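You operate a simulated robot arm through the tools that you are given. There is no shell and no other tool.

You run a simulated two-armed robot. Do the job below in one go: nothing can be reset, and whatever is moved stays where it is left.

JOB
Wipe up the spill on the teal table with the grey cloth and put it back.

It is judged by the outcome, as a careful person would: the job done as asked, and still so three seconds after it is handed in. It fails if anything else is knocked over, pushed out of place, dropped, spilled or broken. Flat cloth is picked up by pressing the open fingertips on it (5 to 10 N) and closing them slowly along it; thin cloth reads only 2 to 8 mm in the jaws.

ROBOT AND FRAMES
Two 7-joint arms with two-finger parallel grippers on one trunk, on a base that drives. Base frame: it is fixed to the floor where the robot stands at the start and does not move with it; the origin is under the middle of the robot, x ahead of it, y to its left, z up. Units: m, degrees, N and s.
The left shoulder is at the start at [-0.104, 0.119, 0.777], the right one opposite. With the tool pointing down near the work surface each hand reaches from about 0.12 to 0.56 m from the robot's upright axis, wherever it stands, measured 20 degrees to its own side. Places, roughly: grey cloth [-3, -2.75, 0.75]. Payload 3.43 kg a hand.
The tool frame of a hand sits at the grasp point between the pads (the TCP): z along the fingers, y along the line on which they close. The tips reach 0.03 m beyond it. The gripper opens to 0.094 m. The fingers are 0.028 m wide and 0.01 m thick; the gripper's body (0.05 by 0.096 m) begins 0.055 m behind the TCP.
Orientation is told as [roll, pitch, yaw] about the base's x, y, z axes, in that order, counted from this pose: with the fingers straight down and closing along the base's y, the tool's x points along the base's -x, its y along +y and its z along -z.

CONTROLS
- The arms move only by the tool send_rows. It takes "left_steps", "right_steps" or both (then of equal length, played together; a hand with none holds still); each is a list of rows, each a list of 7 numbers: the shift along the tool's x, y, z in units of 200 mm (1.0 is 200 mm), then the turn, a rotation vector about the tool's x, y, z in units of 45 degrees (1.0 is 45 degrees), then the finger opening in m, from 0 to 0.094. In form: [[x, y, z, rx, ry, rz, claw], ...]. A call has 1 to 20 rows; each row is the pose to reach, as a shift and turn from the pose commanded when the call began, along the tool's axes at that moment. A call with a number of a shift or a turn outside -1 to 1 is refused whole. A row lasts 0.2 s, in which the tool goes at most 0.05 m and 8.6 degrees; a call with a longer step from one row to the next is refused whole, and so is a gripper value outside its range. Where a pose cannot be reached the arm comes as near as it can. A force on the tool above 40 N (or 10 N above the force at the start of the call, whichever is more), or a blocked arm, ends the call early, and 0.2 s more pass. Each finger travels about 0.153 m/s and halts on what it meets, pressing with about 34 N; the grip force reading is that of the motor and also rises with nothing between the fingers. The clock runs only during rows and for 0.2 s after the last one: add rows that repeat a pose to give the fingers time. It gives the time, the measured TCP pose, the force on the tool (base axes), the opening and the grip force at its end, in the units of the frame above (readings bear some noise), with the torque about the TCP (base axes, N m) and any sound that the robot's microphone picked up.
- Cameras (640 x 400 px; columns grow to the right, rows downward): "scene" is now at [0.0427, -0.0122, 1.4955]; the picture's right is [-0.15, -0.99, 0.00], its down [-0.65, 0.10, -0.76] and it looks along [0.75, -0.11, -0.66] (base axes); focal length 270 px, centre (320, 200). "left" rides on the left gripper at [0.076, -0.014, -0.103] in its tool frame; the picture's right is [0.18, 0.98, 0.00], its down [-0.75, 0.14, -0.64] and it looks along [-0.63, 0.12, 0.77] (tool axes); focal length 243 px, centre (320, 200). "right" rides on the right gripper at [0.076, 0.014, -0.102] in its tool frame; the picture's right is [-0.18, 0.98, 0.00], its down [-0.75, -0.14, -0.64] and it looks along [-0.63, -0.12, 0.77] (tool axes); focal length 243 px, centre (320, 200). There is no depth. A picture from a camera that has moved, and an enlarged one, comes with that camera's place and axes in the base frame and with its lens.
- capture(camera): a new picture of that camera. It takes no simulated time.
- slide_trunk(by): slides the trunk up (or, below 0, down) by that many m; the arms and the scene camera ride with it, the base frame stays. It gives what a move gives, with no picture.
- steer(legs): drives the robot by 1 to 6 legs, each [ahead, left, turn to the left] in m, m and degrees, along the robot's own axes; the way and the turn of a leg run together, so that a leg with both is an arc; at most 1.5 m and 180 degrees a leg. The arms and the cameras ride along, it lands a little off, and it stops where it bumps. It gives what a move gives.
- pan_tilt(pan, tilt): turns the head with the scene camera to pan (to the left, within 143 degrees either way) and tilt (down, from -29 to 69), counted from straight ahead of the robot. It gives what a move gives.
- close_up(camera, box): a new picture of the part [left, top, right, bottom] of that camera's present view, enlarged. It takes no simulated time.
- finish_job(): hands the job in; it is judged then, once.

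Nothing tells you exact positions but the pictures and the camera data. Unless the task says otherwise, let go and move clear before handing in.

The tools are called after ">>>" by a JSON object that holds its "name" and its "arguments". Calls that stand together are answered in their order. send_rows: Moves the arms, as the interface text tells. Its arguments: {"type":"object","properties":{"left_steps":{"type":"array","items":{"type":"array","items":{"type":"number"}}},"right_steps":{"type":"array","items":{"type":"array","items":{"type":"number"}}}},"required":[]} The other tools are called the same way: slide_trunk (by) slides the trunk up or down; steer (legs) drives the base; pan_tilt (pan, tilt) turns the head that bears the scene camera; capture (camera) takes a picture; close_up (camera, box) takes an enlarged picture of a part of a camera's view; finish_job () hands the job in.

At the start:

```text
time_s: 0.0
left_ee_pos: [0.4061, 0.1359, 0.9862]
left_tcp_rot: [0.0, 0.0, 0.1]
left_force: [-0.1, -0.1, -0.5]
left_wrist_torque: [0.03, -0.02, 0.01]
left_grip_width: 0.0939
left_finger_force: 0.0
right_ee_pos: [0.3329, -0.1481, 1.0299]
right_tcp_rot: [0.0, 0.0, 0.0]
right_force: [-0.4, 0.0, 0.0]
right_wrist_torque: [0.03, -0.01, 0.02]
right_grip_width: 0.0939
right_finger_force: 0.1
trunk travel left (down, up): [-0.2, 0.135]
robot x, y, heading: [0.0015, -0.0034, -0.2]
head pan, tilt: [-8.4, 41.0]
```

scene: 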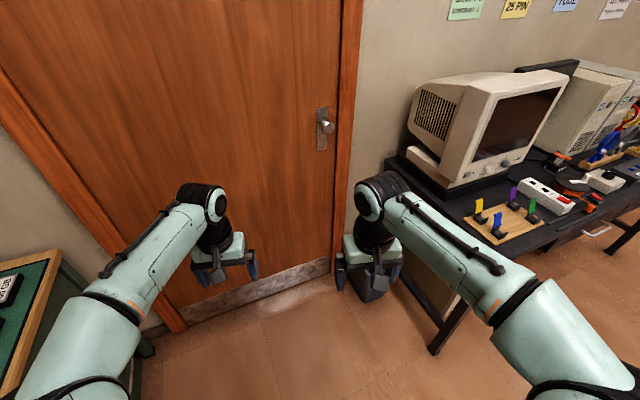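
right: 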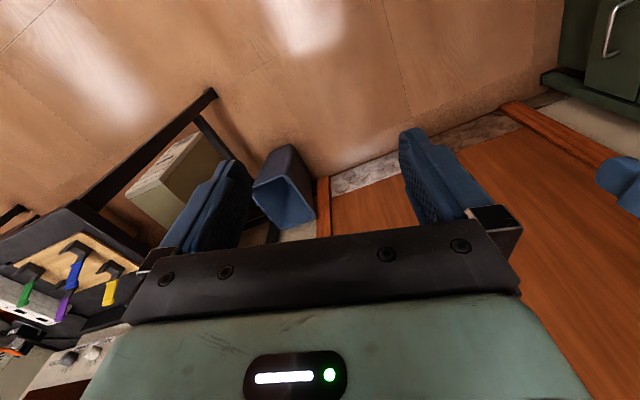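
left: 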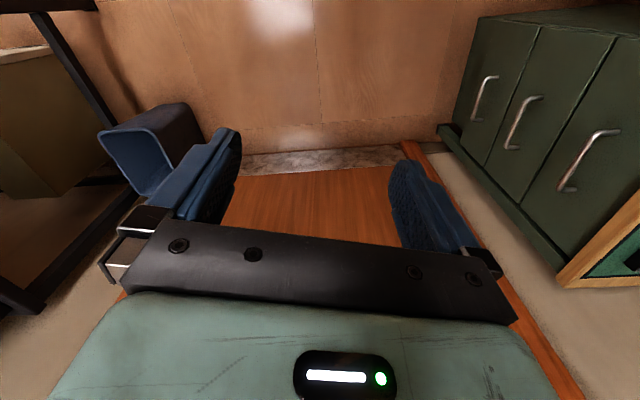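

I see a door ahead, a green-topped bench on the left and a desk with a computer on the right; the cloth is said to be far behind to the right, near [-3, -2.75]. I'll turn the head to look around before driving.

>>> {"name": "pan_tilt", "arguments": {"pan": -135, "tilt": 20}}

>>> {"name": "capture", "arguments": {"camera": "scene"}}

>>> {"name": "pan_tilt", "arguments": {"pan": -80, "tilt": 25}}

>>> {"name": "capture", "arguments": {"camera": "scene"}}

>>> {"name": "pan_tilt", "arguments": {"pan": 140, "tilt": 20}}

>>> {"name": "capture", "arguments": {"camera": "scene"}}

>>> {"name": "pan_tilt", "arguments": {"pan": 80, "tilt": 25}}

>>> {"name": "capture", "arguments": {"camera": "scene"}}

```text
time_s: 2.1
left_ee_pos: [0.4082, 0.1345, 0.9865]
left_tcp_rot: [0.0, 0.1, 0.0]
left_force: [-0.8, 0.1, 0.0]
left_wrist_torque: [-0.02, -0.03, -0.02]
left_grip_width: 0.0942
left_finger_force: 0.1
right_ee_pos: [0.3325, -0.1477, 1.0301]
right_tcp_rot: [-0.1, 0.1, -0.1]
right_force: [0.5, 0.0, -0.1]
right_wrist_torque: [0.01, -0.04, -0.02]
right_grip_width: 0.094
right_finger_force: 0.1
trunk travel left (down, up): [-0.2, 0.135]
robot x, y, heading: [0.0009, -0.0042, -0.0]
head pan, tilt: [-135.0, 20.0]
```

```text
taken
camera scene: at [-0.1066, -0.0657, 1.5283], right [-0.71, 0.71, 0.0], down [0.24, 0.24, -0.94], along [-0.66, -0.66, -0.34], focal length 270 px, centre (320, 200)
```

scene: 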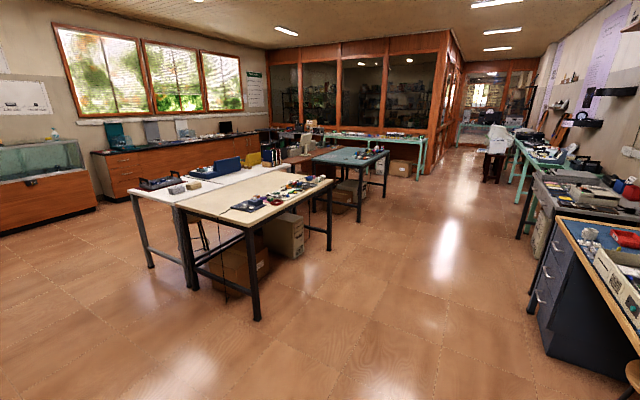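

```text
time_s: 3.3
left_ee_pos: [0.4075, 0.1347, 0.9873]
left_tcp_rot: [-0.1, 0.1, 0.0]
left_force: [-0.4, 0.4, -0.4]
left_wrist_torque: [0.01, -0.02, -0.03]
left_grip_width: 0.0941
left_finger_force: 0.1
right_ee_pos: [0.3312, -0.1482, 1.03]
right_tcp_rot: [0.0, 0.0, 0.1]
right_force: [0.0, -0.5, 0.1]
right_wrist_torque: [0.02, -0.01, 0.02]
right_grip_width: 0.094
right_finger_force: 0.1
trunk travel left (down, up): [-0.2, 0.135]
robot x, y, heading: [0.0009, 0.0002, -0.1]
head pan, tilt: [-80.0, 25.0]
```

```text
taken
camera scene: at [-0.0249, -0.0906, 1.5203], right [-0.98, -0.17, 0.0], down [-0.07, 0.42, -0.91], along [0.16, -0.89, -0.42], focal length 270 px, centre (320, 200)
```

scene: 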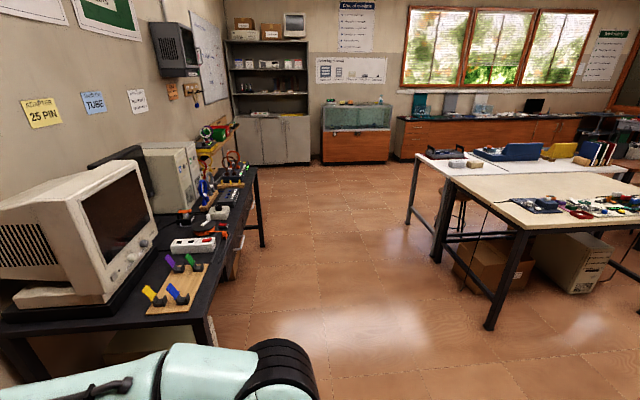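

```text
time_s: 6.5
left_ee_pos: [0.407, 0.1345, 0.988]
left_tcp_rot: [0.0, 0.1, 0.0]
left_force: [1.1, 0.8, 0.2]
left_wrist_torque: [0.01, 0.01, 0.0]
left_grip_width: 0.0939
left_finger_force: 0.0
right_ee_pos: [0.3326, -0.1478, 1.0293]
right_tcp_rot: [0.0, 0.0, 0.0]
right_force: [0.1, -0.1, 0.7]
right_wrist_torque: [-0.02, 0.01, 0.01]
right_grip_width: 0.094
right_finger_force: 0.1
trunk travel left (down, up): [-0.2, 0.135]
robot x, y, heading: [0.0034, 0.0029, 0.1]
head pan, tilt: [140.0, 20.0]
```

```text
taken
camera scene: at [-0.1121, 0.0601, 1.5284], right [0.64, 0.77, 0.0], down [0.26, -0.22, -0.94], along [-0.72, 0.6, -0.34], focal length 270 px, centre (320, 200)
```

scene: 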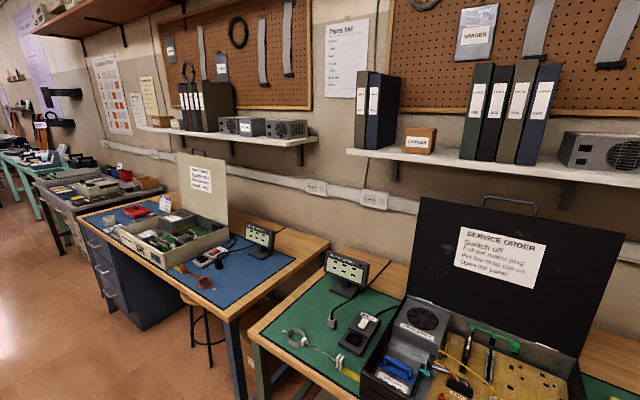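

```text
time_s: 7.8
left_ee_pos: [0.407, 0.1354, 0.9868]
left_tcp_rot: [0.0, 0.0, 0.0]
left_force: [0.1, 0.9, 0.2]
left_wrist_torque: [-0.01, 0.01, -0.01]
left_grip_width: 0.0939
left_finger_force: 0.1
right_ee_pos: [0.332, -0.1481, 1.03]
right_tcp_rot: [0.0, 0.0, 0.0]
right_force: [-0.2, 0.1, -0.2]
right_wrist_torque: [-0.02, -0.02, 0.0]
right_grip_width: 0.0941
right_finger_force: 0.0
trunk travel left (down, up): [-0.2, 0.135]
robot x, y, heading: [-0.0041, -0.0006, 0.1]
head pan, tilt: [80.0, 25.0]
```

```text
taken
camera scene: at [-0.0249, 0.0909, 1.5203], right [0.98, -0.17, 0.0], down [-0.07, -0.42, -0.91], along [0.16, 0.89, -0.42], focal length 270 px, centre (320, 200)
```

scene: 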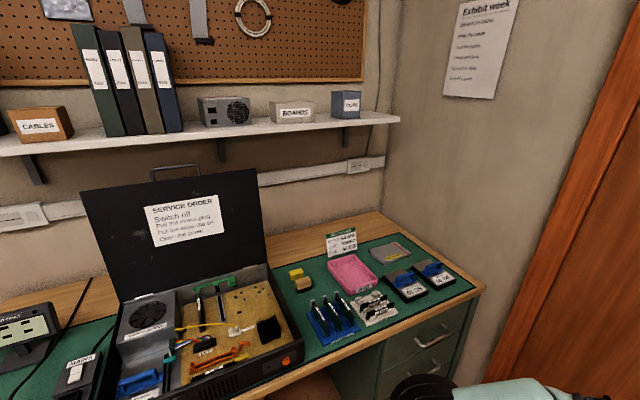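

The room is large; the cloth place projects onto the blue-teal topped table in the middle of the room. I'll zoom in on that area.

>>> {"name": "pan_tilt", "arguments": {"pan": -135, "tilt": 20}}

>>> {"name": "close_up", "arguments": {"camera": "scene", "box": [270, 110, 430, 210]}}

>>> {"name": "close_up", "arguments": {"camera": "scene", "box": [100, 120, 420, 320]}}

>>> {"name": "close_up", "arguments": {"camera": "scene", "box": [440, 80, 640, 205]}}

```text
time_s: 10.9
left_ee_pos: [0.4066, 0.135, 0.9883]
left_tcp_rot: [0.0, 0.1, 0.0]
left_force: [0.2, 0.4, -0.2]
left_wrist_torque: [0.01, 0.01, 0.0]
left_grip_width: 0.0938
left_finger_force: 0.1
right_ee_pos: [0.3328, -0.1469, 1.0295]
right_tcp_rot: [-0.1, 0.0, 0.0]
right_force: [1.1, 0.5, -0.5]
right_wrist_torque: [-0.02, -0.03, 0.0]
right_grip_width: 0.0941
right_finger_force: 0.0
trunk travel left (down, up): [-0.2, 0.135]
robot x, y, heading: [0.0011, 0.0025, 0.1]
head pan, tilt: [-135.0, 20.0]
```

```text
4.00 times, centred on (350, 160) of scene
camera zoom: at [-0.1066, -0.0657, 1.5284], right [-0.71, 0.71, 0.0], down [0.24, 0.24, -0.94], along [-0.66, -0.66, -0.34], focal length 1079 px, centre (200, 360)
```

zoom: 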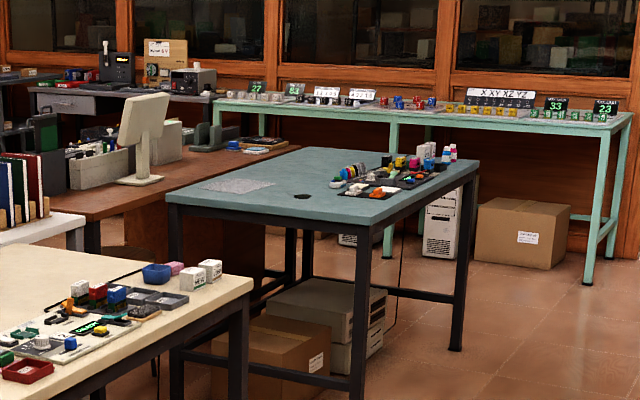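

```text
2.00 times, centred on (260, 220) of scene
camera zoom: at [-0.1066, -0.0657, 1.5284], right [-0.71, 0.71, 0.0], down [0.24, 0.24, -0.94], along [-0.66, -0.66, -0.34], focal length 540 px, centre (440, 160)
```

zoom: 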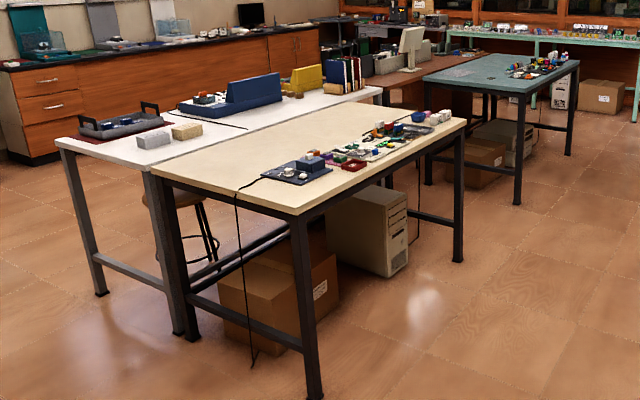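

```text
3.20 times, centred on (540, 142) of scene
camera zoom: at [-0.1066, -0.0657, 1.5284], right [-0.71, 0.71, 0.0], down [0.24, 0.24, -0.94], along [-0.66, -0.66, -0.34], focal length 863 px, centre (-384, 384)
```

zoom: 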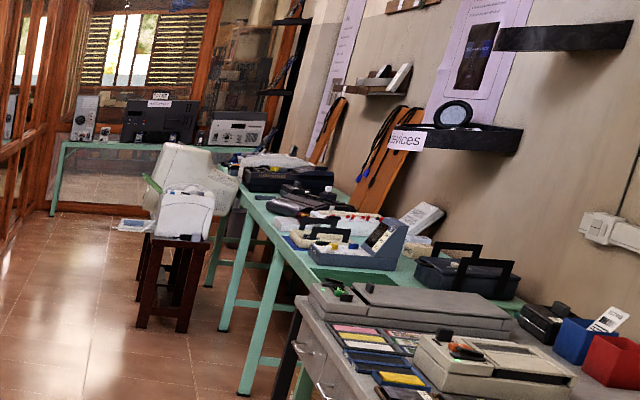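

The teal table is at about x -2.7 to -4.0, y -2.1 to -3.25, turned about 15 degrees; the grey cloth lies near its left end and a dark spill beside it. I'll look down to learn my own footprint and the surroundings before backing out.

>>> {"name": "pan_tilt", "arguments": {"pan": -120, "tilt": 60}}

>>> {"name": "capture", "arguments": {"camera": "scene"}}

>>> {"name": "pan_tilt", "arguments": {"pan": 130, "tilt": 55}}

>>> {"name": "capture", "arguments": {"camera": "scene"}}

```text
time_s: 11.9
left_ee_pos: [0.4075, 0.1348, 0.9867]
left_tcp_rot: [0.1, 0.0, 0.0]
left_force: [0.5, 0.8, 0.8]
left_wrist_torque: [-0.01, -0.02, -0.03]
left_grip_width: 0.0942
left_finger_force: 0.1
right_ee_pos: [0.3322, -0.1471, 1.0289]
right_tcp_rot: [0.0, 0.0, 0.0]
right_force: [-0.2, 0.4, -0.3]
right_wrist_torque: [0.0, -0.02, 0.0]
right_grip_width: 0.0941
right_finger_force: 0.1
trunk travel left (down, up): [-0.2, 0.135]
robot x, y, heading: [0.0001, -0.0017, 0.1]
head pan, tilt: [-120.0, 60.0]
```

```text
taken
camera scene: at [-0.0741, -0.0575, 1.4703], right [-0.87, 0.5, 0.0], down [0.43, 0.75, -0.5], along [-0.25, -0.43, -0.87], focal length 270 px, centre (320, 200)
```

scene: 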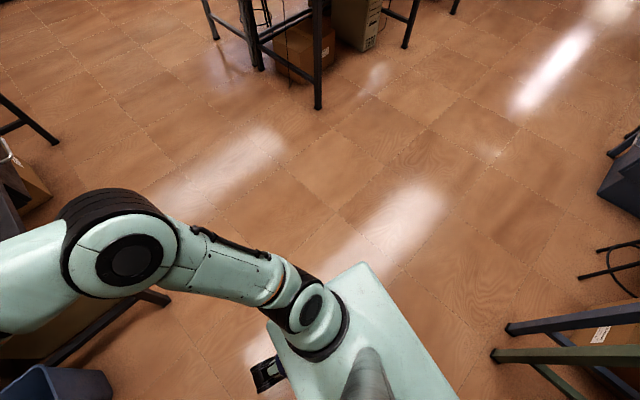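

```text
time_s: 15.4
left_ee_pos: [0.4076, 0.1347, 0.9879]
left_tcp_rot: [0.0, 0.0, 0.0]
left_force: [-0.2, 0.4, 0.0]
left_wrist_torque: [0.04, 0.0, 0.01]
left_grip_width: 0.094
left_finger_force: 0.0
right_ee_pos: [0.3323, -0.1478, 1.0295]
right_tcp_rot: [0.1, 0.0, 0.0]
right_force: [-0.2, 0.5, -0.4]
right_wrist_torque: [-0.02, -0.01, 0.05]
right_grip_width: 0.0941
right_finger_force: 0.1
trunk travel left (down, up): [-0.2, 0.135]
robot x, y, heading: [-0.0007, -0.0011, -0.2]
head pan, tilt: [130.0, 55.0]
```

```text
taken
camera scene: at [-0.0871, 0.0555, 1.4763], right [0.77, 0.64, 0.0], down [0.53, -0.63, -0.57], along [-0.37, 0.44, -0.82], focal length 270 px, centre (320, 200)
```

scene: 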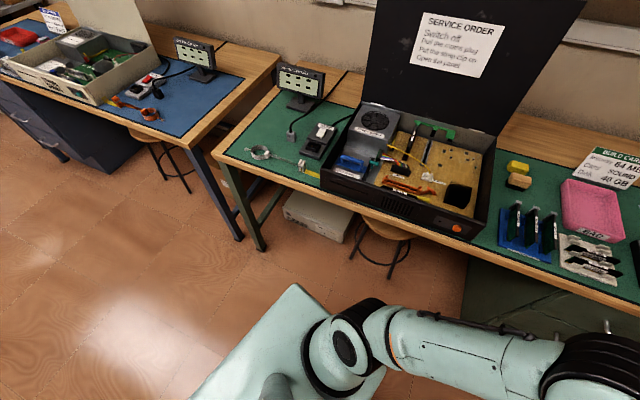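

The floor behind me is clear, an aisle about 1.9 m wide. I'll back out diagonally into the aisle and then turn to face along the tables.

>>> {"name": "steer", "arguments": {"legs": [[-0.7, -0.5, 0], [0, 0, -165]]}}

>>> {"name": "pan_tilt", "arguments": {"pan": 30, "tilt": 25}}

>>> {"name": "capture", "arguments": {"camera": "scene"}}

```text
time_s: 27.1
left_ee_pos: [-1.0466, -0.7406, 0.9867]
left_tcp_rot: [0.1, 0.0, -164.5]
left_force: [0.2, 0.4, 0.5]
left_wrist_torque: [0.03, 0.0, -0.02]
left_grip_width: 0.0942
left_finger_force: 0.0
right_ee_pos: [-1.0496, -0.4485, 1.0298]
right_tcp_rot: [-0.1, 0.0, -164.4]
right_force: [-1.0, 0.9, 0.0]
right_wrist_torque: [-0.02, 0.01, -0.01]
right_grip_width: 0.0941
right_finger_force: 0.0
trunk travel left (down, up): [-0.2, 0.135]
robot x, y, heading: [-0.6917, -0.5012, -164.6]
head pan, tilt: [130.0, 55.0]
```

```text
time_s: 28.8
left_ee_pos: [-1.0456, -0.7408, 0.9867]
left_tcp_rot: [0.1, 0.0, -164.5]
left_force: [0.0, 0.6, -0.2]
left_wrist_torque: [0.02, 0.0, -0.01]
left_grip_width: 0.094
left_finger_force: 0.0
right_ee_pos: [-1.0501, -0.4477, 1.0298]
right_tcp_rot: [0.1, 0.0, -164.4]
right_force: [-0.1, -0.2, 0.1]
right_wrist_torque: [0.0, 0.02, -0.02]
right_grip_width: 0.0941
right_finger_force: 0.0
trunk travel left (down, up): [-0.2, 0.135]
robot x, y, heading: [-0.6859, -0.5025, -164.6]
head pan, tilt: [30.0, 25.0]
```

```text
taken
camera scene: at [-0.7124, -0.5549, 1.5203], right [-0.71, 0.7, 0.0], down [0.3, 0.3, -0.91], along [-0.63, -0.65, -0.42], focal length 270 px, centre (320, 200)
```

scene: 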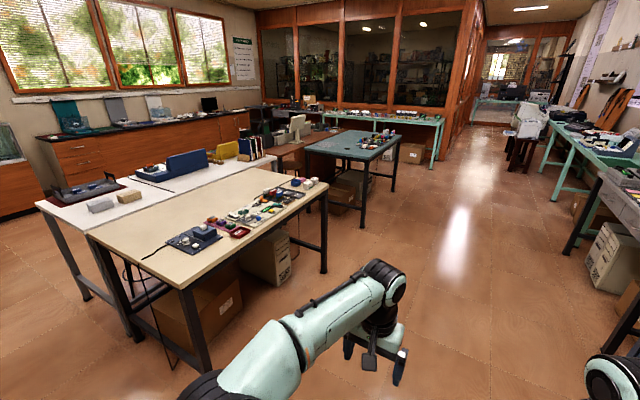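

I'm in the aisle facing along it, with the teal table ahead to the left behind the cream table. I'll drive 1.5 m forward and look again.

>>> {"name": "steer", "arguments": {"legs": [[1.5, 0, 0]]}}

>>> {"name": "pan_tilt", "arguments": {"pan": 50, "tilt": 30}}

>>> {"name": "capture", "arguments": {"camera": "scene"}}

```text
time_s: 36.3
left_ee_pos: [-2.505, -1.1373, 0.9875]
left_tcp_rot: [0.0, 0.1, -164.8]
left_force: [-0.4, -1.0, 0.3]
left_wrist_torque: [0.0, -0.04, 0.0]
left_grip_width: 0.094
left_finger_force: 0.0
right_ee_pos: [-2.5055, -0.8439, 1.0285]
right_tcp_rot: [0.1, 0.0, -164.9]
right_force: [-0.1, -0.5, 0.1]
right_wrist_torque: [0.0, 0.03, -0.01]
right_grip_width: 0.094
right_finger_force: 0.0
trunk travel left (down, up): [-0.2, 0.135]
robot x, y, heading: [-2.1485, -0.9015, -165.1]
head pan, tilt: [30.0, 25.0]
```

```text
time_s: 37.1
left_ee_pos: [-2.5056, -1.1384, 0.9865]
left_tcp_rot: [0.1, 0.0, -164.8]
left_force: [0.1, 0.2, 0.4]
left_wrist_torque: [0.02, -0.01, -0.03]
left_grip_width: 0.0938
left_finger_force: 0.1
right_ee_pos: [-2.506, -0.8444, 1.0299]
right_tcp_rot: [0.0, 0.1, -164.9]
right_force: [0.4, 0.3, -0.2]
right_wrist_torque: [-0.01, -0.01, 0.01]
right_grip_width: 0.0941
right_finger_force: 0.0
trunk travel left (down, up): [-0.2, 0.135]
robot x, y, heading: [-2.1449, -0.8997, -164.9]
head pan, tilt: [50.0, 30.0]
```

```text
taken
camera scene: at [-2.1428, -0.9712, 1.5123], right [-0.91, 0.42, 0.0], down [0.21, 0.45, -0.87], along [-0.36, -0.79, -0.5], focal length 270 px, centre (320, 200)
```

scene: 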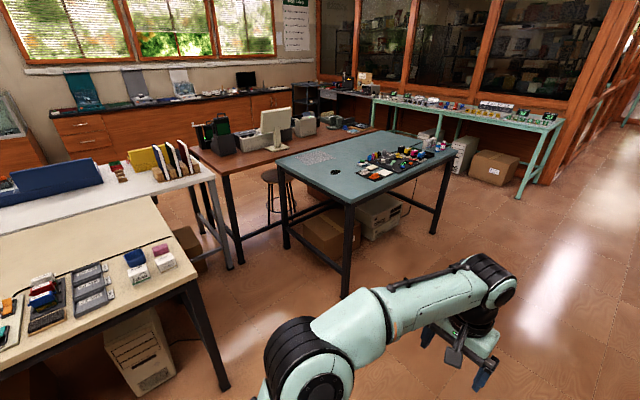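

>>> {"name": "close_up", "arguments": {"camera": "scene", "box": [260, 115, 460, 240]}}

>>> {"name": "close_up", "arguments": {"camera": "scene", "box": [280, 130, 400, 205]}}

>>> {"name": "close_up", "arguments": {"camera": "scene", "box": [150, 80, 400, 300]}}

```text
3.20 times, centred on (360, 178) of scene
camera zoom: at [-2.1428, -0.9712, 1.5123], right [-0.91, 0.42, 0.0], down [0.21, 0.45, -0.87], along [-0.36, -0.79, -0.5], focal length 863 px, centre (192, 272)
```

zoom: 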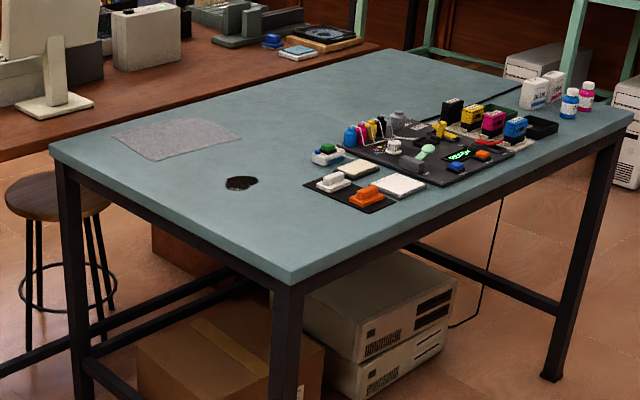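

```text
5.33 times, centred on (340, 168) of scene
camera zoom: at [-2.1428, -0.9712, 1.5123], right [-0.91, 0.42, 0.0], down [0.21, 0.45, -0.87], along [-0.36, -0.79, -0.5], focal length 1439 px, centre (213, 373)
```

zoom: 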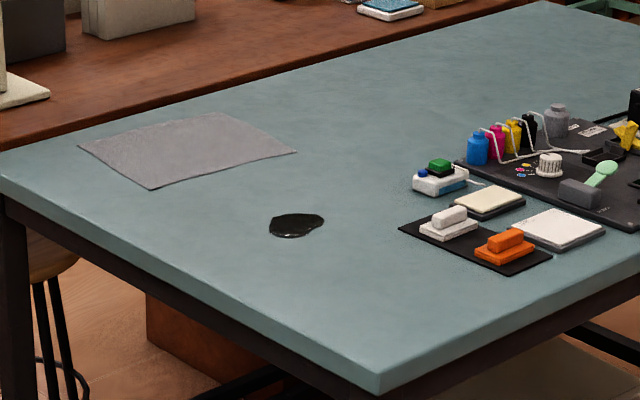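

```text
1.82 times, centred on (275, 190) of scene
camera zoom: at [-2.1428, -0.9712, 1.5123], right [-0.91, 0.42, 0.0], down [0.21, 0.45, -0.87], along [-0.36, -0.79, -0.5], focal length 491 px, centre (402, 218)
```

zoom: 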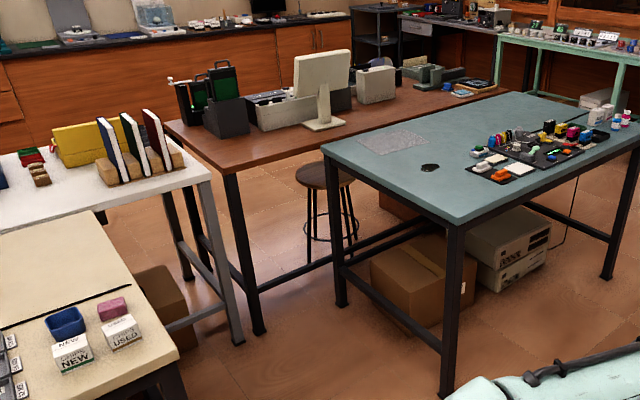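

The spill is a dark puddle about 8 cm across near [-2.96, -2.47], and the flat cloth about 25 x 20 cm is near [-2.94, -2.77]. Before going in I want to know how far my base sticks out, so I look straight down.

>>> {"name": "pan_tilt", "arguments": {"pan": 0, "tilt": 69}}

>>> {"name": "capture", "arguments": {"camera": "scene"}}

>>> {"name": "pan_tilt", "arguments": {"pan": -90, "tilt": 69}}

>>> {"name": "capture", "arguments": {"camera": "scene"}}

>>> {"name": "pan_tilt", "arguments": {"pan": 140, "tilt": 69}}

>>> {"name": "capture", "arguments": {"camera": "scene"}}

```text
time_s: 38.3
left_ee_pos: [-2.5042, -1.1367, 0.9864]
left_tcp_rot: [0.0, 0.0, -164.8]
left_force: [-0.6, 0.6, 0.0]
left_wrist_torque: [0.01, -0.02, 0.01]
left_grip_width: 0.094
left_finger_force: 0.0
right_ee_pos: [-2.5056, -0.8442, 1.03]
right_tcp_rot: [0.0, 0.0, -164.7]
right_force: [-0.4, -0.1, 0.1]
right_wrist_torque: [0.01, -0.04, 0.0]
right_grip_width: 0.0943
right_finger_force: 0.0
trunk travel left (down, up): [-0.2, 0.135]
robot x, y, heading: [-2.1525, -0.9, -164.9]
head pan, tilt: [0.0, 68.8]
```

```text
taken
camera scene: at [-2.1587, -0.9039, 1.4609], right [-0.26, 0.97, 0.0], down [0.9, 0.24, -0.36], along [-0.35, -0.1, -0.93], focal length 270 px, centre (320, 200)
```

scene: 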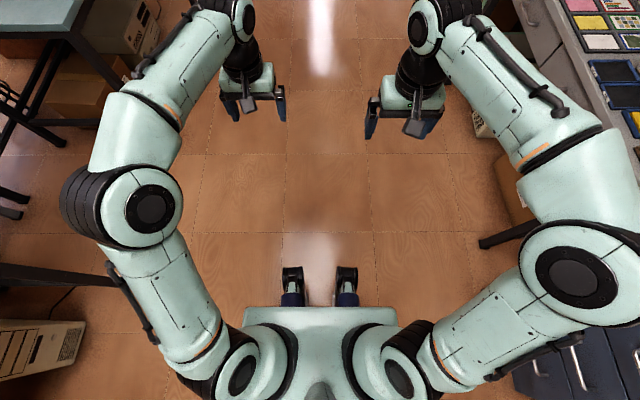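

```text
time_s: 40.0
left_ee_pos: [-2.5042, -1.1368, 0.9867]
left_tcp_rot: [0.0, 0.0, -164.7]
left_force: [-0.2, -0.3, -0.5]
left_wrist_torque: [-0.02, 0.0, 0.0]
left_grip_width: 0.0938
left_finger_force: 0.0
right_ee_pos: [-2.5072, -0.8448, 1.0303]
right_tcp_rot: [0.0, 0.1, -164.7]
right_force: [-0.1, 0.2, 0.1]
right_wrist_torque: [0.01, 0.02, 0.01]
right_grip_width: 0.0939
right_finger_force: 0.1
trunk travel left (down, up): [-0.2, 0.135]
robot x, y, heading: [-2.1476, -0.9003, -165.1]
head pan, tilt: [-90.0, 68.8]
```

```text
taken
camera scene: at [-2.1193, -0.8352, 1.4608], right [0.97, 0.26, 0.0], down [0.24, -0.9, -0.36], along [-0.09, 0.35, -0.93], focal length 270 px, centre (320, 200)
```

scene: 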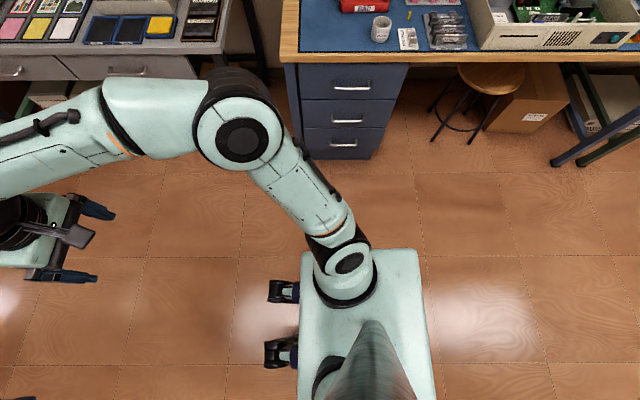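

```text
time_s: 43.3
left_ee_pos: [-2.5054, -1.1367, 0.988]
left_tcp_rot: [0.0, -0.1, -164.8]
left_force: [-0.3, -0.6, -0.1]
left_wrist_torque: [0.03, 0.0, 0.0]
left_grip_width: 0.0938
left_finger_force: 0.1
right_ee_pos: [-2.5058, -0.8449, 1.0291]
right_tcp_rot: [0.0, 0.0, -164.9]
right_force: [-0.6, 0.1, 0.6]
right_wrist_torque: [0.0, 0.01, 0.02]
right_grip_width: 0.0941
right_finger_force: 0.1
trunk travel left (down, up): [-0.2, 0.135]
robot x, y, heading: [-2.1473, -0.8995, -164.7]
head pan, tilt: [140.0, 68.8]
```

```text
taken
camera scene: at [-2.0539, -0.9127, 1.4608], right [-0.42, -0.91, 0.0], down [-0.85, 0.39, -0.36], along [0.33, -0.15, -0.93], focal length 270 px, centre (320, 200)
```

scene: 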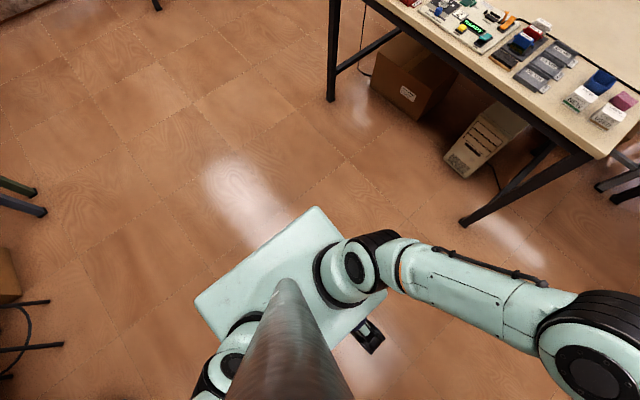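

My base is compact (front casters about 0.17 m ahead of my axis), so I can stand at the table's near short end, in the pocket between it and the cream table. I'll drive forward to line up with that gap, then look.

>>> {"name": "steer", "arguments": {"legs": [[0.58, 0, 0], [0, 0.6, 0]]}}

>>> {"name": "pan_tilt", "arguments": {"pan": 60, "tilt": 45}}

>>> {"name": "capture", "arguments": {"camera": "scene"}}

```text
time_s: 51.9
left_ee_pos: [-2.896, -1.8716, 0.9869]
left_tcp_rot: [0.0, 0.1, -164.2]
left_force: [-0.8, 0.5, 0.1]
left_wrist_torque: [0.03, 0.0, -0.01]
left_grip_width: 0.0941
left_finger_force: 0.1
right_ee_pos: [-2.9012, -1.5784, 1.0301]
right_tcp_rot: [0.0, 0.0, -164.3]
right_force: [0.4, -0.5, -0.1]
right_wrist_torque: [-0.02, -0.02, 0.01]
right_grip_width: 0.094
right_finger_force: 0.0
trunk travel left (down, up): [-0.2, 0.135]
robot x, y, heading: [-2.5396, -1.6271, -164.2]
head pan, tilt: [140.0, 68.8]
```

```text
time_s: 53.4
left_ee_pos: [-2.8956, -1.8708, 0.9874]
left_tcp_rot: [0.0, 0.0, -164.1]
left_force: [0.1, 0.4, 0.4]
left_wrist_torque: [-0.04, 0.0, 0.03]
left_grip_width: 0.0937
left_finger_force: 0.1
right_ee_pos: [-2.9008, -1.578, 1.0298]
right_tcp_rot: [-0.1, 0.1, -164.2]
right_force: [-0.4, -0.2, -0.3]
right_wrist_torque: [-0.04, 0.03, 0.01]
right_grip_width: 0.0942
right_finger_force: 0.0
trunk travel left (down, up): [-0.2, 0.135]
robot x, y, heading: [-2.5388, -1.6278, -164.2]
head pan, tilt: [60.0, 45.0]
```

```text
taken
camera scene: at [-2.5186, -1.6964, 1.4897], right [-0.97, 0.24, 0.0], down [0.17, 0.69, -0.71], along [-0.17, -0.69, -0.71], focal length 270 px, centre (320, 200)
```

scene: 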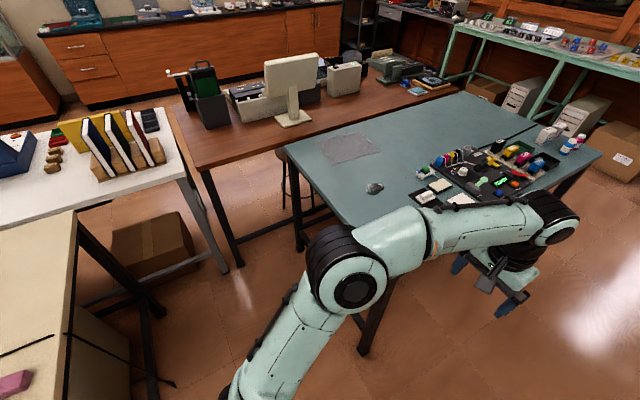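

The gap is clear: the white table and brown desk bound it on the left, so I'll slide left slowly into it, keeping the base about 0.4 m off the teal table first.

>>> {"name": "steer", "arguments": {"legs": [[0, 0.55, -1]]}}

>>> {"name": "capture", "arguments": {"camera": "scene"}}

>>> {"name": "pan_tilt", "arguments": {"pan": 100, "tilt": 60}}

>>> {"name": "capture", "arguments": {"camera": "scene"}}

```text
time_s: 58.7
left_ee_pos: [-2.7567, -2.3919, 0.987]
left_tcp_rot: [0.0, -0.1, -165.3]
left_force: [-0.1, -0.5, -0.5]
left_wrist_torque: [-0.03, -0.02, 0.02]
left_grip_width: 0.0942
left_finger_force: 0.1
right_ee_pos: [-2.756, -2.099, 1.0305]
right_tcp_rot: [-0.1, 0.0, -165.3]
right_force: [0.6, 0.0, -0.4]
right_wrist_torque: [-0.02, 0.0, 0.03]
right_grip_width: 0.0938
right_finger_force: 0.1
trunk travel left (down, up): [-0.2, 0.135]
robot x, y, heading: [-2.3944, -2.1571, -165.2]
head pan, tilt: [60.0, 45.0]
```

```text
taken
camera scene: at [-2.3759, -2.2259, 1.4897], right [-0.96, 0.26, 0.0], down [0.19, 0.68, -0.71], along [-0.19, -0.68, -0.71], focal length 270 px, centre (320, 200)
```

scene: 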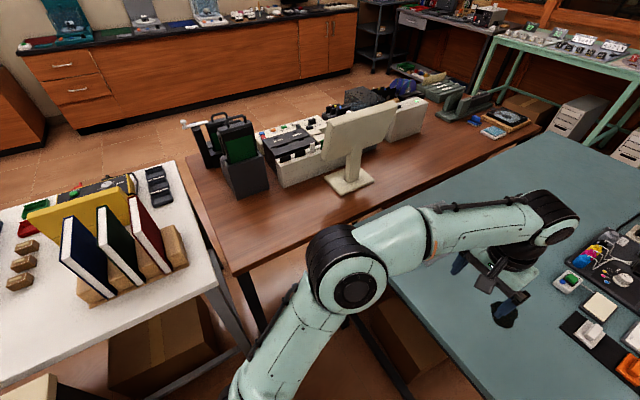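

```text
time_s: 59.8
left_ee_pos: [-2.7565, -2.393, 0.9874]
left_tcp_rot: [0.1, 0.0, -165.3]
left_force: [0.5, -0.1, 0.2]
left_wrist_torque: [-0.01, 0.01, 0.03]
left_grip_width: 0.0939
left_finger_force: 0.0
right_ee_pos: [-2.756, -2.0989, 1.0292]
right_tcp_rot: [0.0, 0.0, -165.4]
right_force: [-0.6, 1.3, 0.1]
right_wrist_torque: [-0.01, 0.03, 0.0]
right_grip_width: 0.094
right_finger_force: 0.0
trunk travel left (down, up): [-0.2, 0.135]
robot x, y, heading: [-2.3962, -2.1606, -165.4]
head pan, tilt: [100.0, 60.0]
```

```text
taken
camera scene: at [-2.3267, -2.208, 1.4702], right [-0.91, -0.42, 0.0], down [-0.36, 0.79, -0.5], along [0.21, -0.45, -0.87], focal length 270 px, centre (320, 200)
```

scene: 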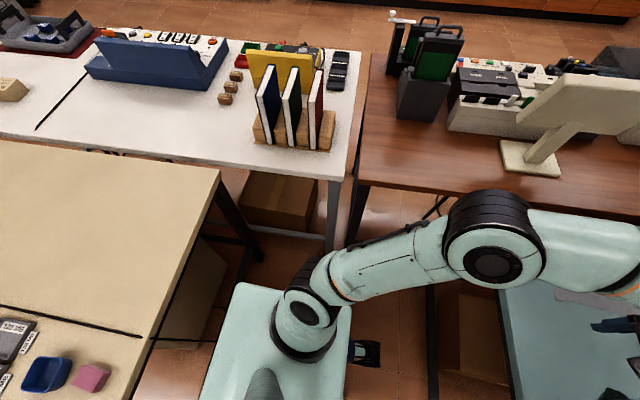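

The left hand is now above the table, with the white table and brown desk clear of the trunk. I'll move the last bit diagonally so my axis is about 0.22 m from the table's end.

>>> {"name": "steer", "arguments": {"legs": [[0.19, 0.25, 0]]}}

>>> {"name": "pan_tilt", "arguments": {"pan": 15, "tilt": 60}}

>>> {"name": "capture", "arguments": {"camera": "scene"}}

>>> {"name": "capture", "arguments": {"camera": "left"}}

>>> {"name": "capture", "arguments": {"camera": "right"}}

```text
time_s: 62.5
left_ee_pos: [-2.8717, -2.6703, 0.9885]
left_tcp_rot: [0.0, -0.1, -165.3]
left_force: [0.2, 1.8, 0.1]
left_wrist_torque: [0.01, 0.01, 0.0]
left_grip_width: 0.0941
left_finger_force: 0.0
right_ee_pos: [-2.869, -2.3793, 1.0296]
right_tcp_rot: [0.0, 0.0, -165.4]
right_force: [-0.1, -0.3, 0.0]
right_wrist_torque: [0.02, 0.02, 0.0]
right_grip_width: 0.0941
right_finger_force: 0.1
trunk travel left (down, up): [-0.2, 0.135]
robot x, y, heading: [-2.5124, -2.4379, -165.7]
head pan, tilt: [100.0, 60.0]
stopped in leg 1: the robot was blocked; the commanded pose is now the measured one
```

```text
time_s: 64.1
left_ee_pos: [-2.873, -2.6734, 0.9863]
left_tcp_rot: [0.0, 0.0, -165.3]
left_force: [0.2, -0.2, -0.5]
left_wrist_torque: [-0.01, 0.03, 0.03]
left_grip_width: 0.094
left_finger_force: 0.0
right_ee_pos: [-2.8707, -2.3794, 1.0299]
right_tcp_rot: [0.0, 0.0, -165.3]
right_force: [0.0, 0.3, 0.1]
right_wrist_torque: [-0.01, 0.0, -0.01]
right_grip_width: 0.0938
right_finger_force: 0.0
trunk travel left (down, up): [-0.2, 0.135]
robot x, y, heading: [-2.5115, -2.4403, -165.5]
head pan, tilt: [15.0, 60.0]
```

```text
taken
camera scene: at [-2.5276, -2.4604, 1.4702], right [-0.5, 0.87, 0.0], down [0.75, 0.43, -0.5], along [-0.43, -0.25, -0.87], focal length 270 px, centre (320, 200)
```

scene: 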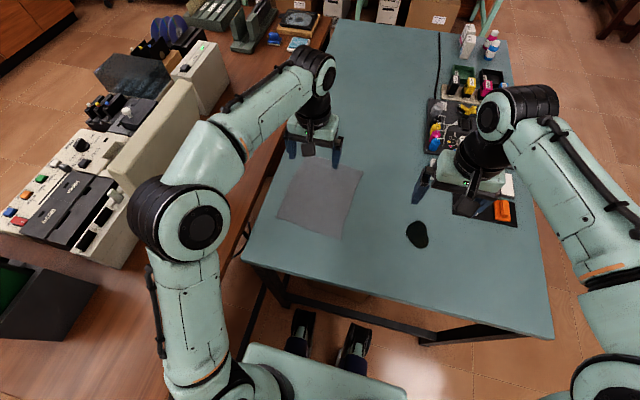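

```text
taken
camera left: at [-2.8013, -2.6401, 1.0894], right [0.43, -0.9, 0.0], down [-0.69, -0.33, 0.64], along [-0.58, -0.27, -0.77], focal length 243 px, centre (320, 200)
```

left: 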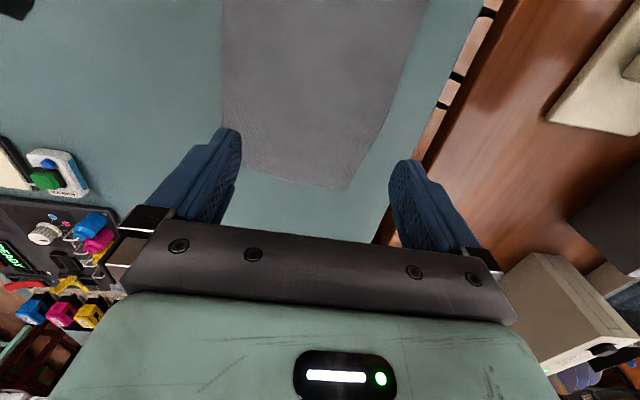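

```text
taken
camera right: at [-2.7932, -2.3746, 1.1314], right [0.07, -1.0, 0.0], down [-0.76, -0.05, 0.64], along [-0.64, -0.05, -0.77], focal length 243 px, centre (320, 200)
```

right: 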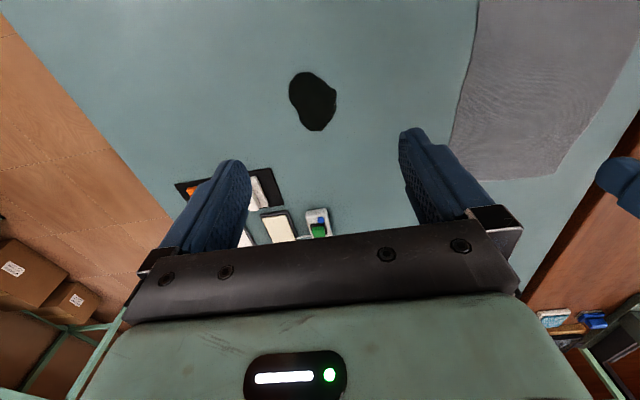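

I stopped against something low at the table end (my casters are right at its legs), and the close views now show the table top is about 0.80 m high: cloth centre about [-2.89, -2.66], spill about [-2.90, -2.37]. I'll back off 3 cm to break that contact and check that nothing has been disturbed.

>>> {"name": "steer", "arguments": {"legs": [[-0.03, -0.02, 0.3]]}}

>>> {"name": "capture", "arguments": {"camera": "scene"}}

>>> {"name": "pan_tilt", "arguments": {"pan": 70, "tilt": 45}}

>>> {"name": "capture", "arguments": {"camera": "scene"}}

>>> {"name": "pan_tilt", "arguments": {"pan": 20, "tilt": 69}}

>>> {"name": "capture", "arguments": {"camera": "scene"}}

```text
time_s: 65.0
left_ee_pos: [-2.8468, -2.6477, 0.9868]
left_tcp_rot: [0.1, -0.1, -165.1]
left_force: [0.2, 0.6, -0.5]
left_wrist_torque: [-0.03, -0.02, -0.03]
left_grip_width: 0.0937
left_finger_force: 0.2
right_ee_pos: [-2.847, -2.3543, 1.0297]
right_tcp_rot: [0.1, -0.1, -164.9]
right_force: [0.0, 0.7, -0.5]
right_wrist_torque: [0.0, 0.0, -0.01]
right_grip_width: 0.0938
right_finger_force: 0.1
trunk travel left (down, up): [-0.2, 0.135]
robot x, y, heading: [-2.488, -2.4139, -165.2]
head pan, tilt: [15.0, 60.0]
```

```text
taken
camera scene: at [-2.5032, -2.4329, 1.4702], right [-0.5, 0.87, 0.0], down [0.75, 0.43, -0.5], along [-0.43, -0.25, -0.87], focal length 270 px, centre (320, 200)
```

scene: 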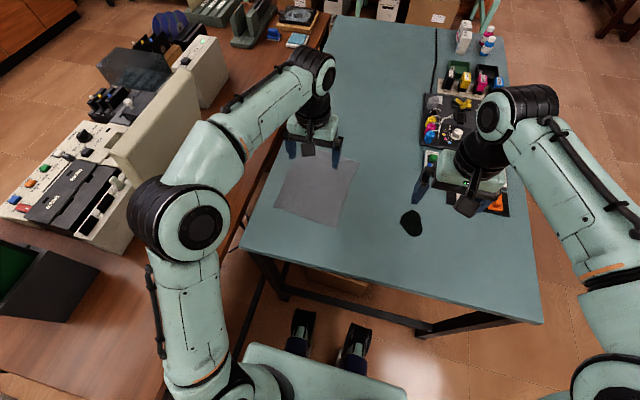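

```text
time_s: 66.2
left_ee_pos: [-2.847, -2.6483, 0.9875]
left_tcp_rot: [0.0, 0.1, -165.0]
left_force: [0.2, -0.2, -0.3]
left_wrist_torque: [0.01, 0.02, 0.0]
left_grip_width: 0.094
left_finger_force: 0.1
right_ee_pos: [-2.8467, -2.3551, 1.0298]
right_tcp_rot: [0.0, 0.0, -165.0]
right_force: [0.1, 0.4, 0.3]
right_wrist_torque: [-0.03, -0.02, 0.01]
right_grip_width: 0.094
right_finger_force: 0.0
trunk travel left (down, up): [-0.2, 0.135]
robot x, y, heading: [-2.4886, -2.4068, -165.3]
head pan, tilt: [70.0, 45.0]
```

```text
taken
camera scene: at [-2.4536, -2.4816, 1.4897], right [-1.0, 0.09, 0.0], down [0.06, 0.7, -0.71], along [-0.06, -0.7, -0.71], focal length 270 px, centre (320, 200)
```

scene: 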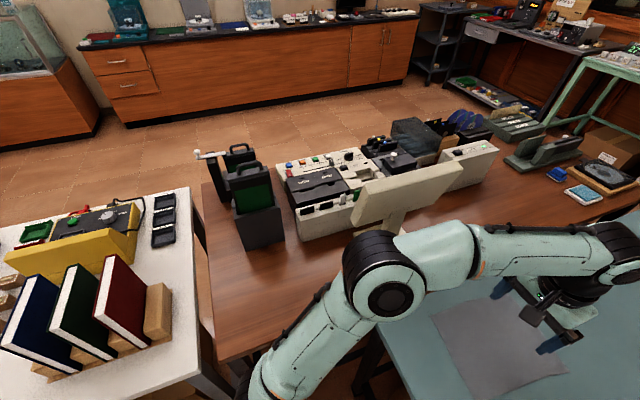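

```text
time_s: 67.4
left_ee_pos: [-2.8477, -2.6481, 0.9862]
left_tcp_rot: [0.1, 0.0, -165.0]
left_force: [0.2, 0.3, -0.5]
left_wrist_torque: [0.0, -0.03, -0.02]
left_grip_width: 0.0939
left_finger_force: 0.0
right_ee_pos: [-2.8477, -2.3552, 1.029]
right_tcp_rot: [0.0, -0.1, -165.0]
right_force: [1.3, 1.2, 0.9]
right_wrist_torque: [0.02, 0.0, 0.01]
right_grip_width: 0.0942
right_finger_force: 0.0
trunk travel left (down, up): [-0.2, 0.135]
robot x, y, heading: [-2.4877, -2.4138, -164.8]
head pan, tilt: [20.0, 68.8]
```

```text
taken
camera scene: at [-2.4922, -2.4327, 1.4608], right [-0.57, 0.82, 0.0], down [0.76, 0.53, -0.36], along [-0.3, -0.21, -0.93], focal length 270 px, centre (320, 200)
```

scene: 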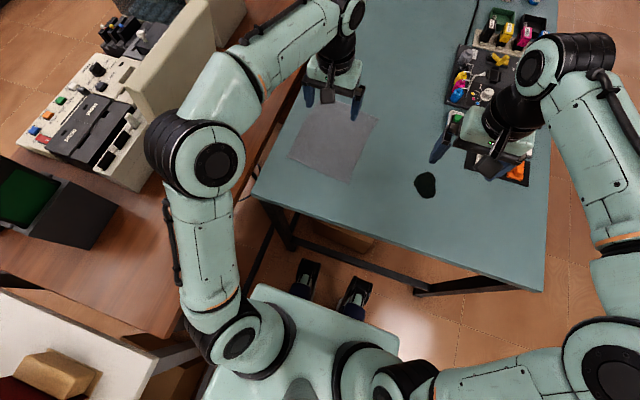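

Everything still stands as before. The left hand is right over the cloth; I'll move the right arm back and to the right, clear of the spill area.

>>> {"name": "send_rows", "arguments": {"right_steps": [[0.08, -0.17, 0, 0, 0, 0, 0.094], [0.16, -0.34, 0, 0, 0, 0, 0.094], [0.24, -0.51, 0, 0, 0, 0, 0.094], [0.32, -0.68, 0, 0, 0, 0, 0.094], [0.4, -0.85, 0, 0, 0, 0, 0.094], [0.45, -1.0, 0, 0, 0, 0, 0.094], [0.45, -1.0, 0, 0, 0, 0, 0.0]]}}

>>> {"name": "pan_tilt", "arguments": {"pan": 10, "tilt": 60}}

>>> {"name": "capture", "arguments": {"camera": "scene"}}

>>> {"name": "capture", "arguments": {"camera": "left"}}

```text
time_s: 69.0
left_ee_pos: [-2.8468, -2.6484, 0.9874]
left_tcp_rot: [0.0, 0.0, -165.1]
left_force: [-0.7, -0.4, 1.4]
left_wrist_torque: [-0.02, 0.01, 0.0]
left_grip_width: 0.0939
left_finger_force: 0.0
right_ee_pos: [-2.8122, -2.1384, 1.0307]
right_tcp_rot: [0.0, 0.0, -165.0]
right_force: [0.1, -0.3, -0.8]
right_wrist_torque: [0.04, -0.06, -0.02]
right_grip_width: 0.0001
right_finger_force: 22.6
trunk travel left (down, up): [-0.2, 0.135]
robot x, y, heading: [-2.4878, -2.4078, -165.5]
head pan, tilt: [20.0, 68.8]
```

```text
time_s: 69.7
left_ee_pos: [-2.8472, -2.6474, 0.9865]
left_tcp_rot: [0.0, 0.0, -165.1]
left_force: [0.5, -0.1, -0.2]
left_wrist_torque: [0.0, 0.0, -0.01]
left_grip_width: 0.0942
left_finger_force: 0.1
right_ee_pos: [-2.8116, -2.1384, 1.03]
right_tcp_rot: [0.0, 0.0, -165.1]
right_force: [-0.3, 0.3, 0.7]
right_wrist_torque: [-0.02, 0.01, 0.01]
right_grip_width: 0.0
right_finger_force: 32.6
trunk travel left (down, up): [-0.2, 0.135]
robot x, y, heading: [-2.4891, -2.4112, -164.9]
head pan, tilt: [10.0, 60.0]
```

```text
taken
camera scene: at [-2.5067, -2.4287, 1.4702], right [-0.42, 0.91, 0.0], down [0.79, 0.37, -0.5], along [-0.45, -0.21, -0.87], focal length 270 px, centre (320, 200)
```

scene: 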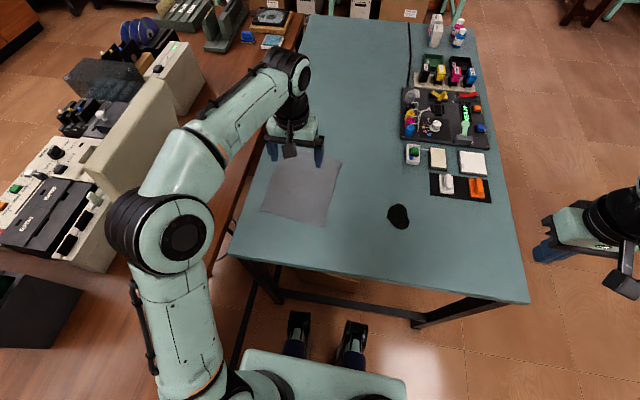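

```text
taken
camera left: at [-2.7769, -2.615, 1.0894], right [0.43, -0.9, 0.0], down [-0.69, -0.33, 0.64], along [-0.58, -0.28, -0.77], focal length 243 px, centre (320, 200)
```

left: 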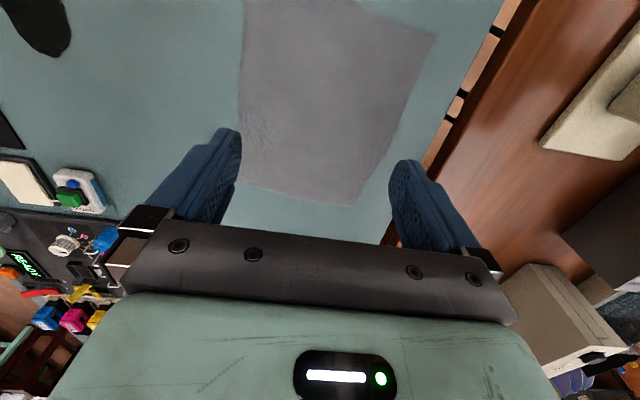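

The right arm is clear. I'll zoom in on the cloth to fix its edges precisely before reaching down.

>>> {"name": "close_up", "arguments": {"camera": "scene", "box": [230, 130, 390, 230]}}

>>> {"name": "close_up", "arguments": {"camera": "scene", "box": [340, 130, 500, 230]}}

```text
4.00 times, centred on (310, 180) of scene
camera zoom: at [-2.5067, -2.4287, 1.4702], right [-0.42, 0.91, 0.0], down [0.79, 0.37, -0.5], along [-0.45, -0.21, -0.87], focal length 1079 px, centre (360, 280)
```

zoom: 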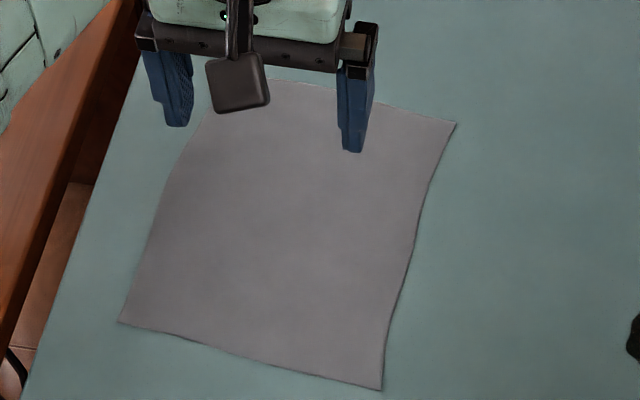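

```text
4.00 times, centred on (420, 180) of scene
camera zoom: at [-2.5067, -2.4287, 1.4702], right [-0.42, 0.91, 0.0], down [0.79, 0.37, -0.5], along [-0.45, -0.21, -0.87], focal length 1079 px, centre (-80, 280)
```

zoom: 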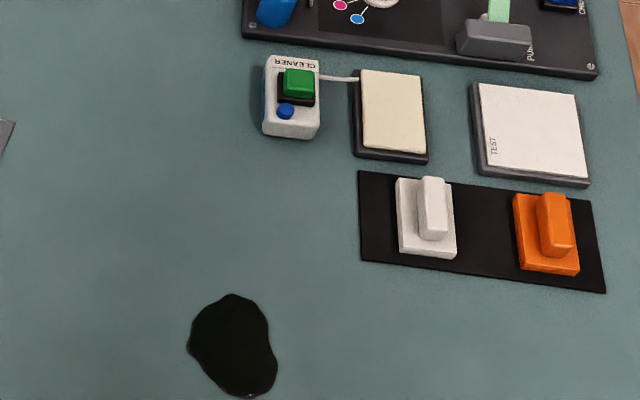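

The cloth's spill-side edge runs from about [-2.79, -2.54] to [-3.02, -2.58]; I'll grip it about 5 cm in from that edge. First I bring the left hand above that place, to about 5 cm over the table, with the fingers partly open and turned to match the cloth.

>>> {"name": "send_rows", "arguments": {"left_steps": [[-0.05, -0.07, 0.0, 0, 0, 0.05, 0.08], [-0.1, -0.14, 0.1, 0, 0, 0.08, 0.07], [-0.146, -0.21, 0.25, 0, 0, 0.111, 0.064], [-0.146, -0.21, 0.4, 0, 0, 0.111, 0.064], [-0.146, -0.21, 0.535, 0, 0, 0.111, 0.064], [-0.146, -0.21, 0.535, 0, 0, 0.111, 0.064]]}}

>>> {"name": "capture", "arguments": {"camera": "scene"}}

>>> {"name": "capture", "arguments": {"camera": "left"}}

```text
time_s: 71.1
left_ee_pos: [-2.8881, -2.6148, 0.8798]
left_tcp_rot: [0.1, 0.1, -169.9]
left_force: [-0.6, 0.2, -0.3]
left_wrist_torque: [0.04, -0.01, -0.01]
left_grip_width: 0.0642
left_finger_force: 0.1
right_ee_pos: [-2.8128, -2.139, 1.0287]
right_tcp_rot: [0.0, 0.0, -165.0]
right_force: [-0.9, -0.4, 0.3]
right_wrist_torque: [0.01, 0.01, -0.02]
right_grip_width: 0.0
right_finger_force: 33.2
trunk travel left (down, up): [-0.2, 0.135]
robot x, y, heading: [-2.487, -2.4131, -165.1]
head pan, tilt: [10.0, 60.0]
```

```text
taken
camera scene: at [-2.5066, -2.4287, 1.4702], right [-0.42, 0.91, 0.0], down [0.79, 0.37, -0.5], along [-0.45, -0.21, -0.87], focal length 270 px, centre (320, 200)
```

scene: 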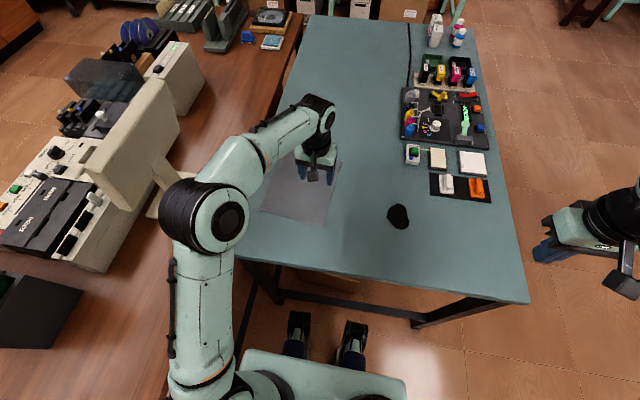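

```text
taken
camera left: at [-2.8131, -2.5887, 0.9828], right [0.35, -0.94, 0.0], down [-0.72, -0.27, 0.64], along [-0.6, -0.23, -0.77], focal length 243 px, centre (320, 200)
```

left: 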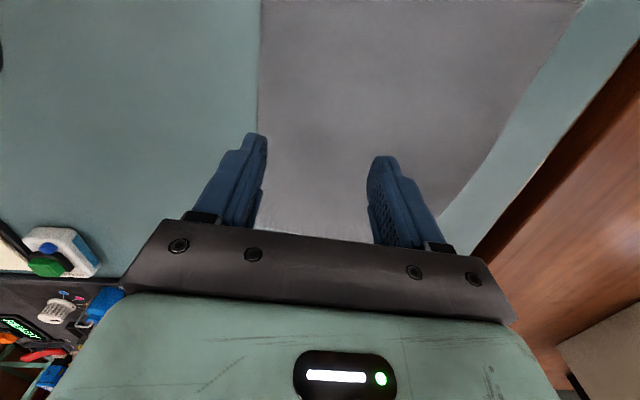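

The elbow is well clear of the monitor and the spill-side finger is just over the cloth's edge, so I shift 8 mm further onto the cloth and lower towards contact.

>>> {"name": "send_rows", "arguments": {"left_steps": [[0, 0.04, 0.05, 0, 0, 0, 0.064], [0, 0.04, 0.1, 0, 0, 0, 0.064], [0, 0.04, 0.15, 0, 0, 0, 0.064], [0, 0.04, 0.19, 0, 0, 0, 0.064], [0, 0.04, 0.2, 0, 0, 0, 0.064], [0, 0.04, 0.21, 0, 0, 0, 0.064]]}}

>>> {"name": "capture", "arguments": {"camera": "left"}}

```text
time_s: 72.5
left_ee_pos: [-2.8862, -2.6216, 0.8375]
left_tcp_rot: [0.0, 0.1, -169.9]
left_force: [-0.2, 0.4, -0.3]
left_wrist_torque: [-0.03, 0.01, -0.01]
left_grip_width: 0.0639
left_finger_force: 0.1
right_ee_pos: [-2.8131, -2.1383, 1.0289]
right_tcp_rot: [0.1, 0.0, -165.0]
right_force: [-0.4, 0.6, 0.3]
right_wrist_torque: [0.0, 0.01, -0.02]
right_grip_width: 0.0001
right_finger_force: 33.1
trunk travel left (down, up): [-0.2, 0.135]
robot x, y, heading: [-2.4863, -2.4129, -165.3]
head pan, tilt: [10.0, 60.0]
```

```text
taken
camera left: at [-2.8119, -2.596, 0.9403], right [0.35, -0.94, 0.0], down [-0.72, -0.27, 0.64], along [-0.6, -0.23, -0.77], focal length 243 px, centre (320, 200)
```

left: 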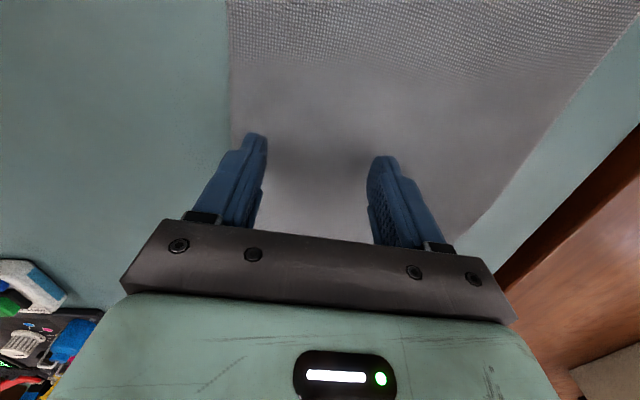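

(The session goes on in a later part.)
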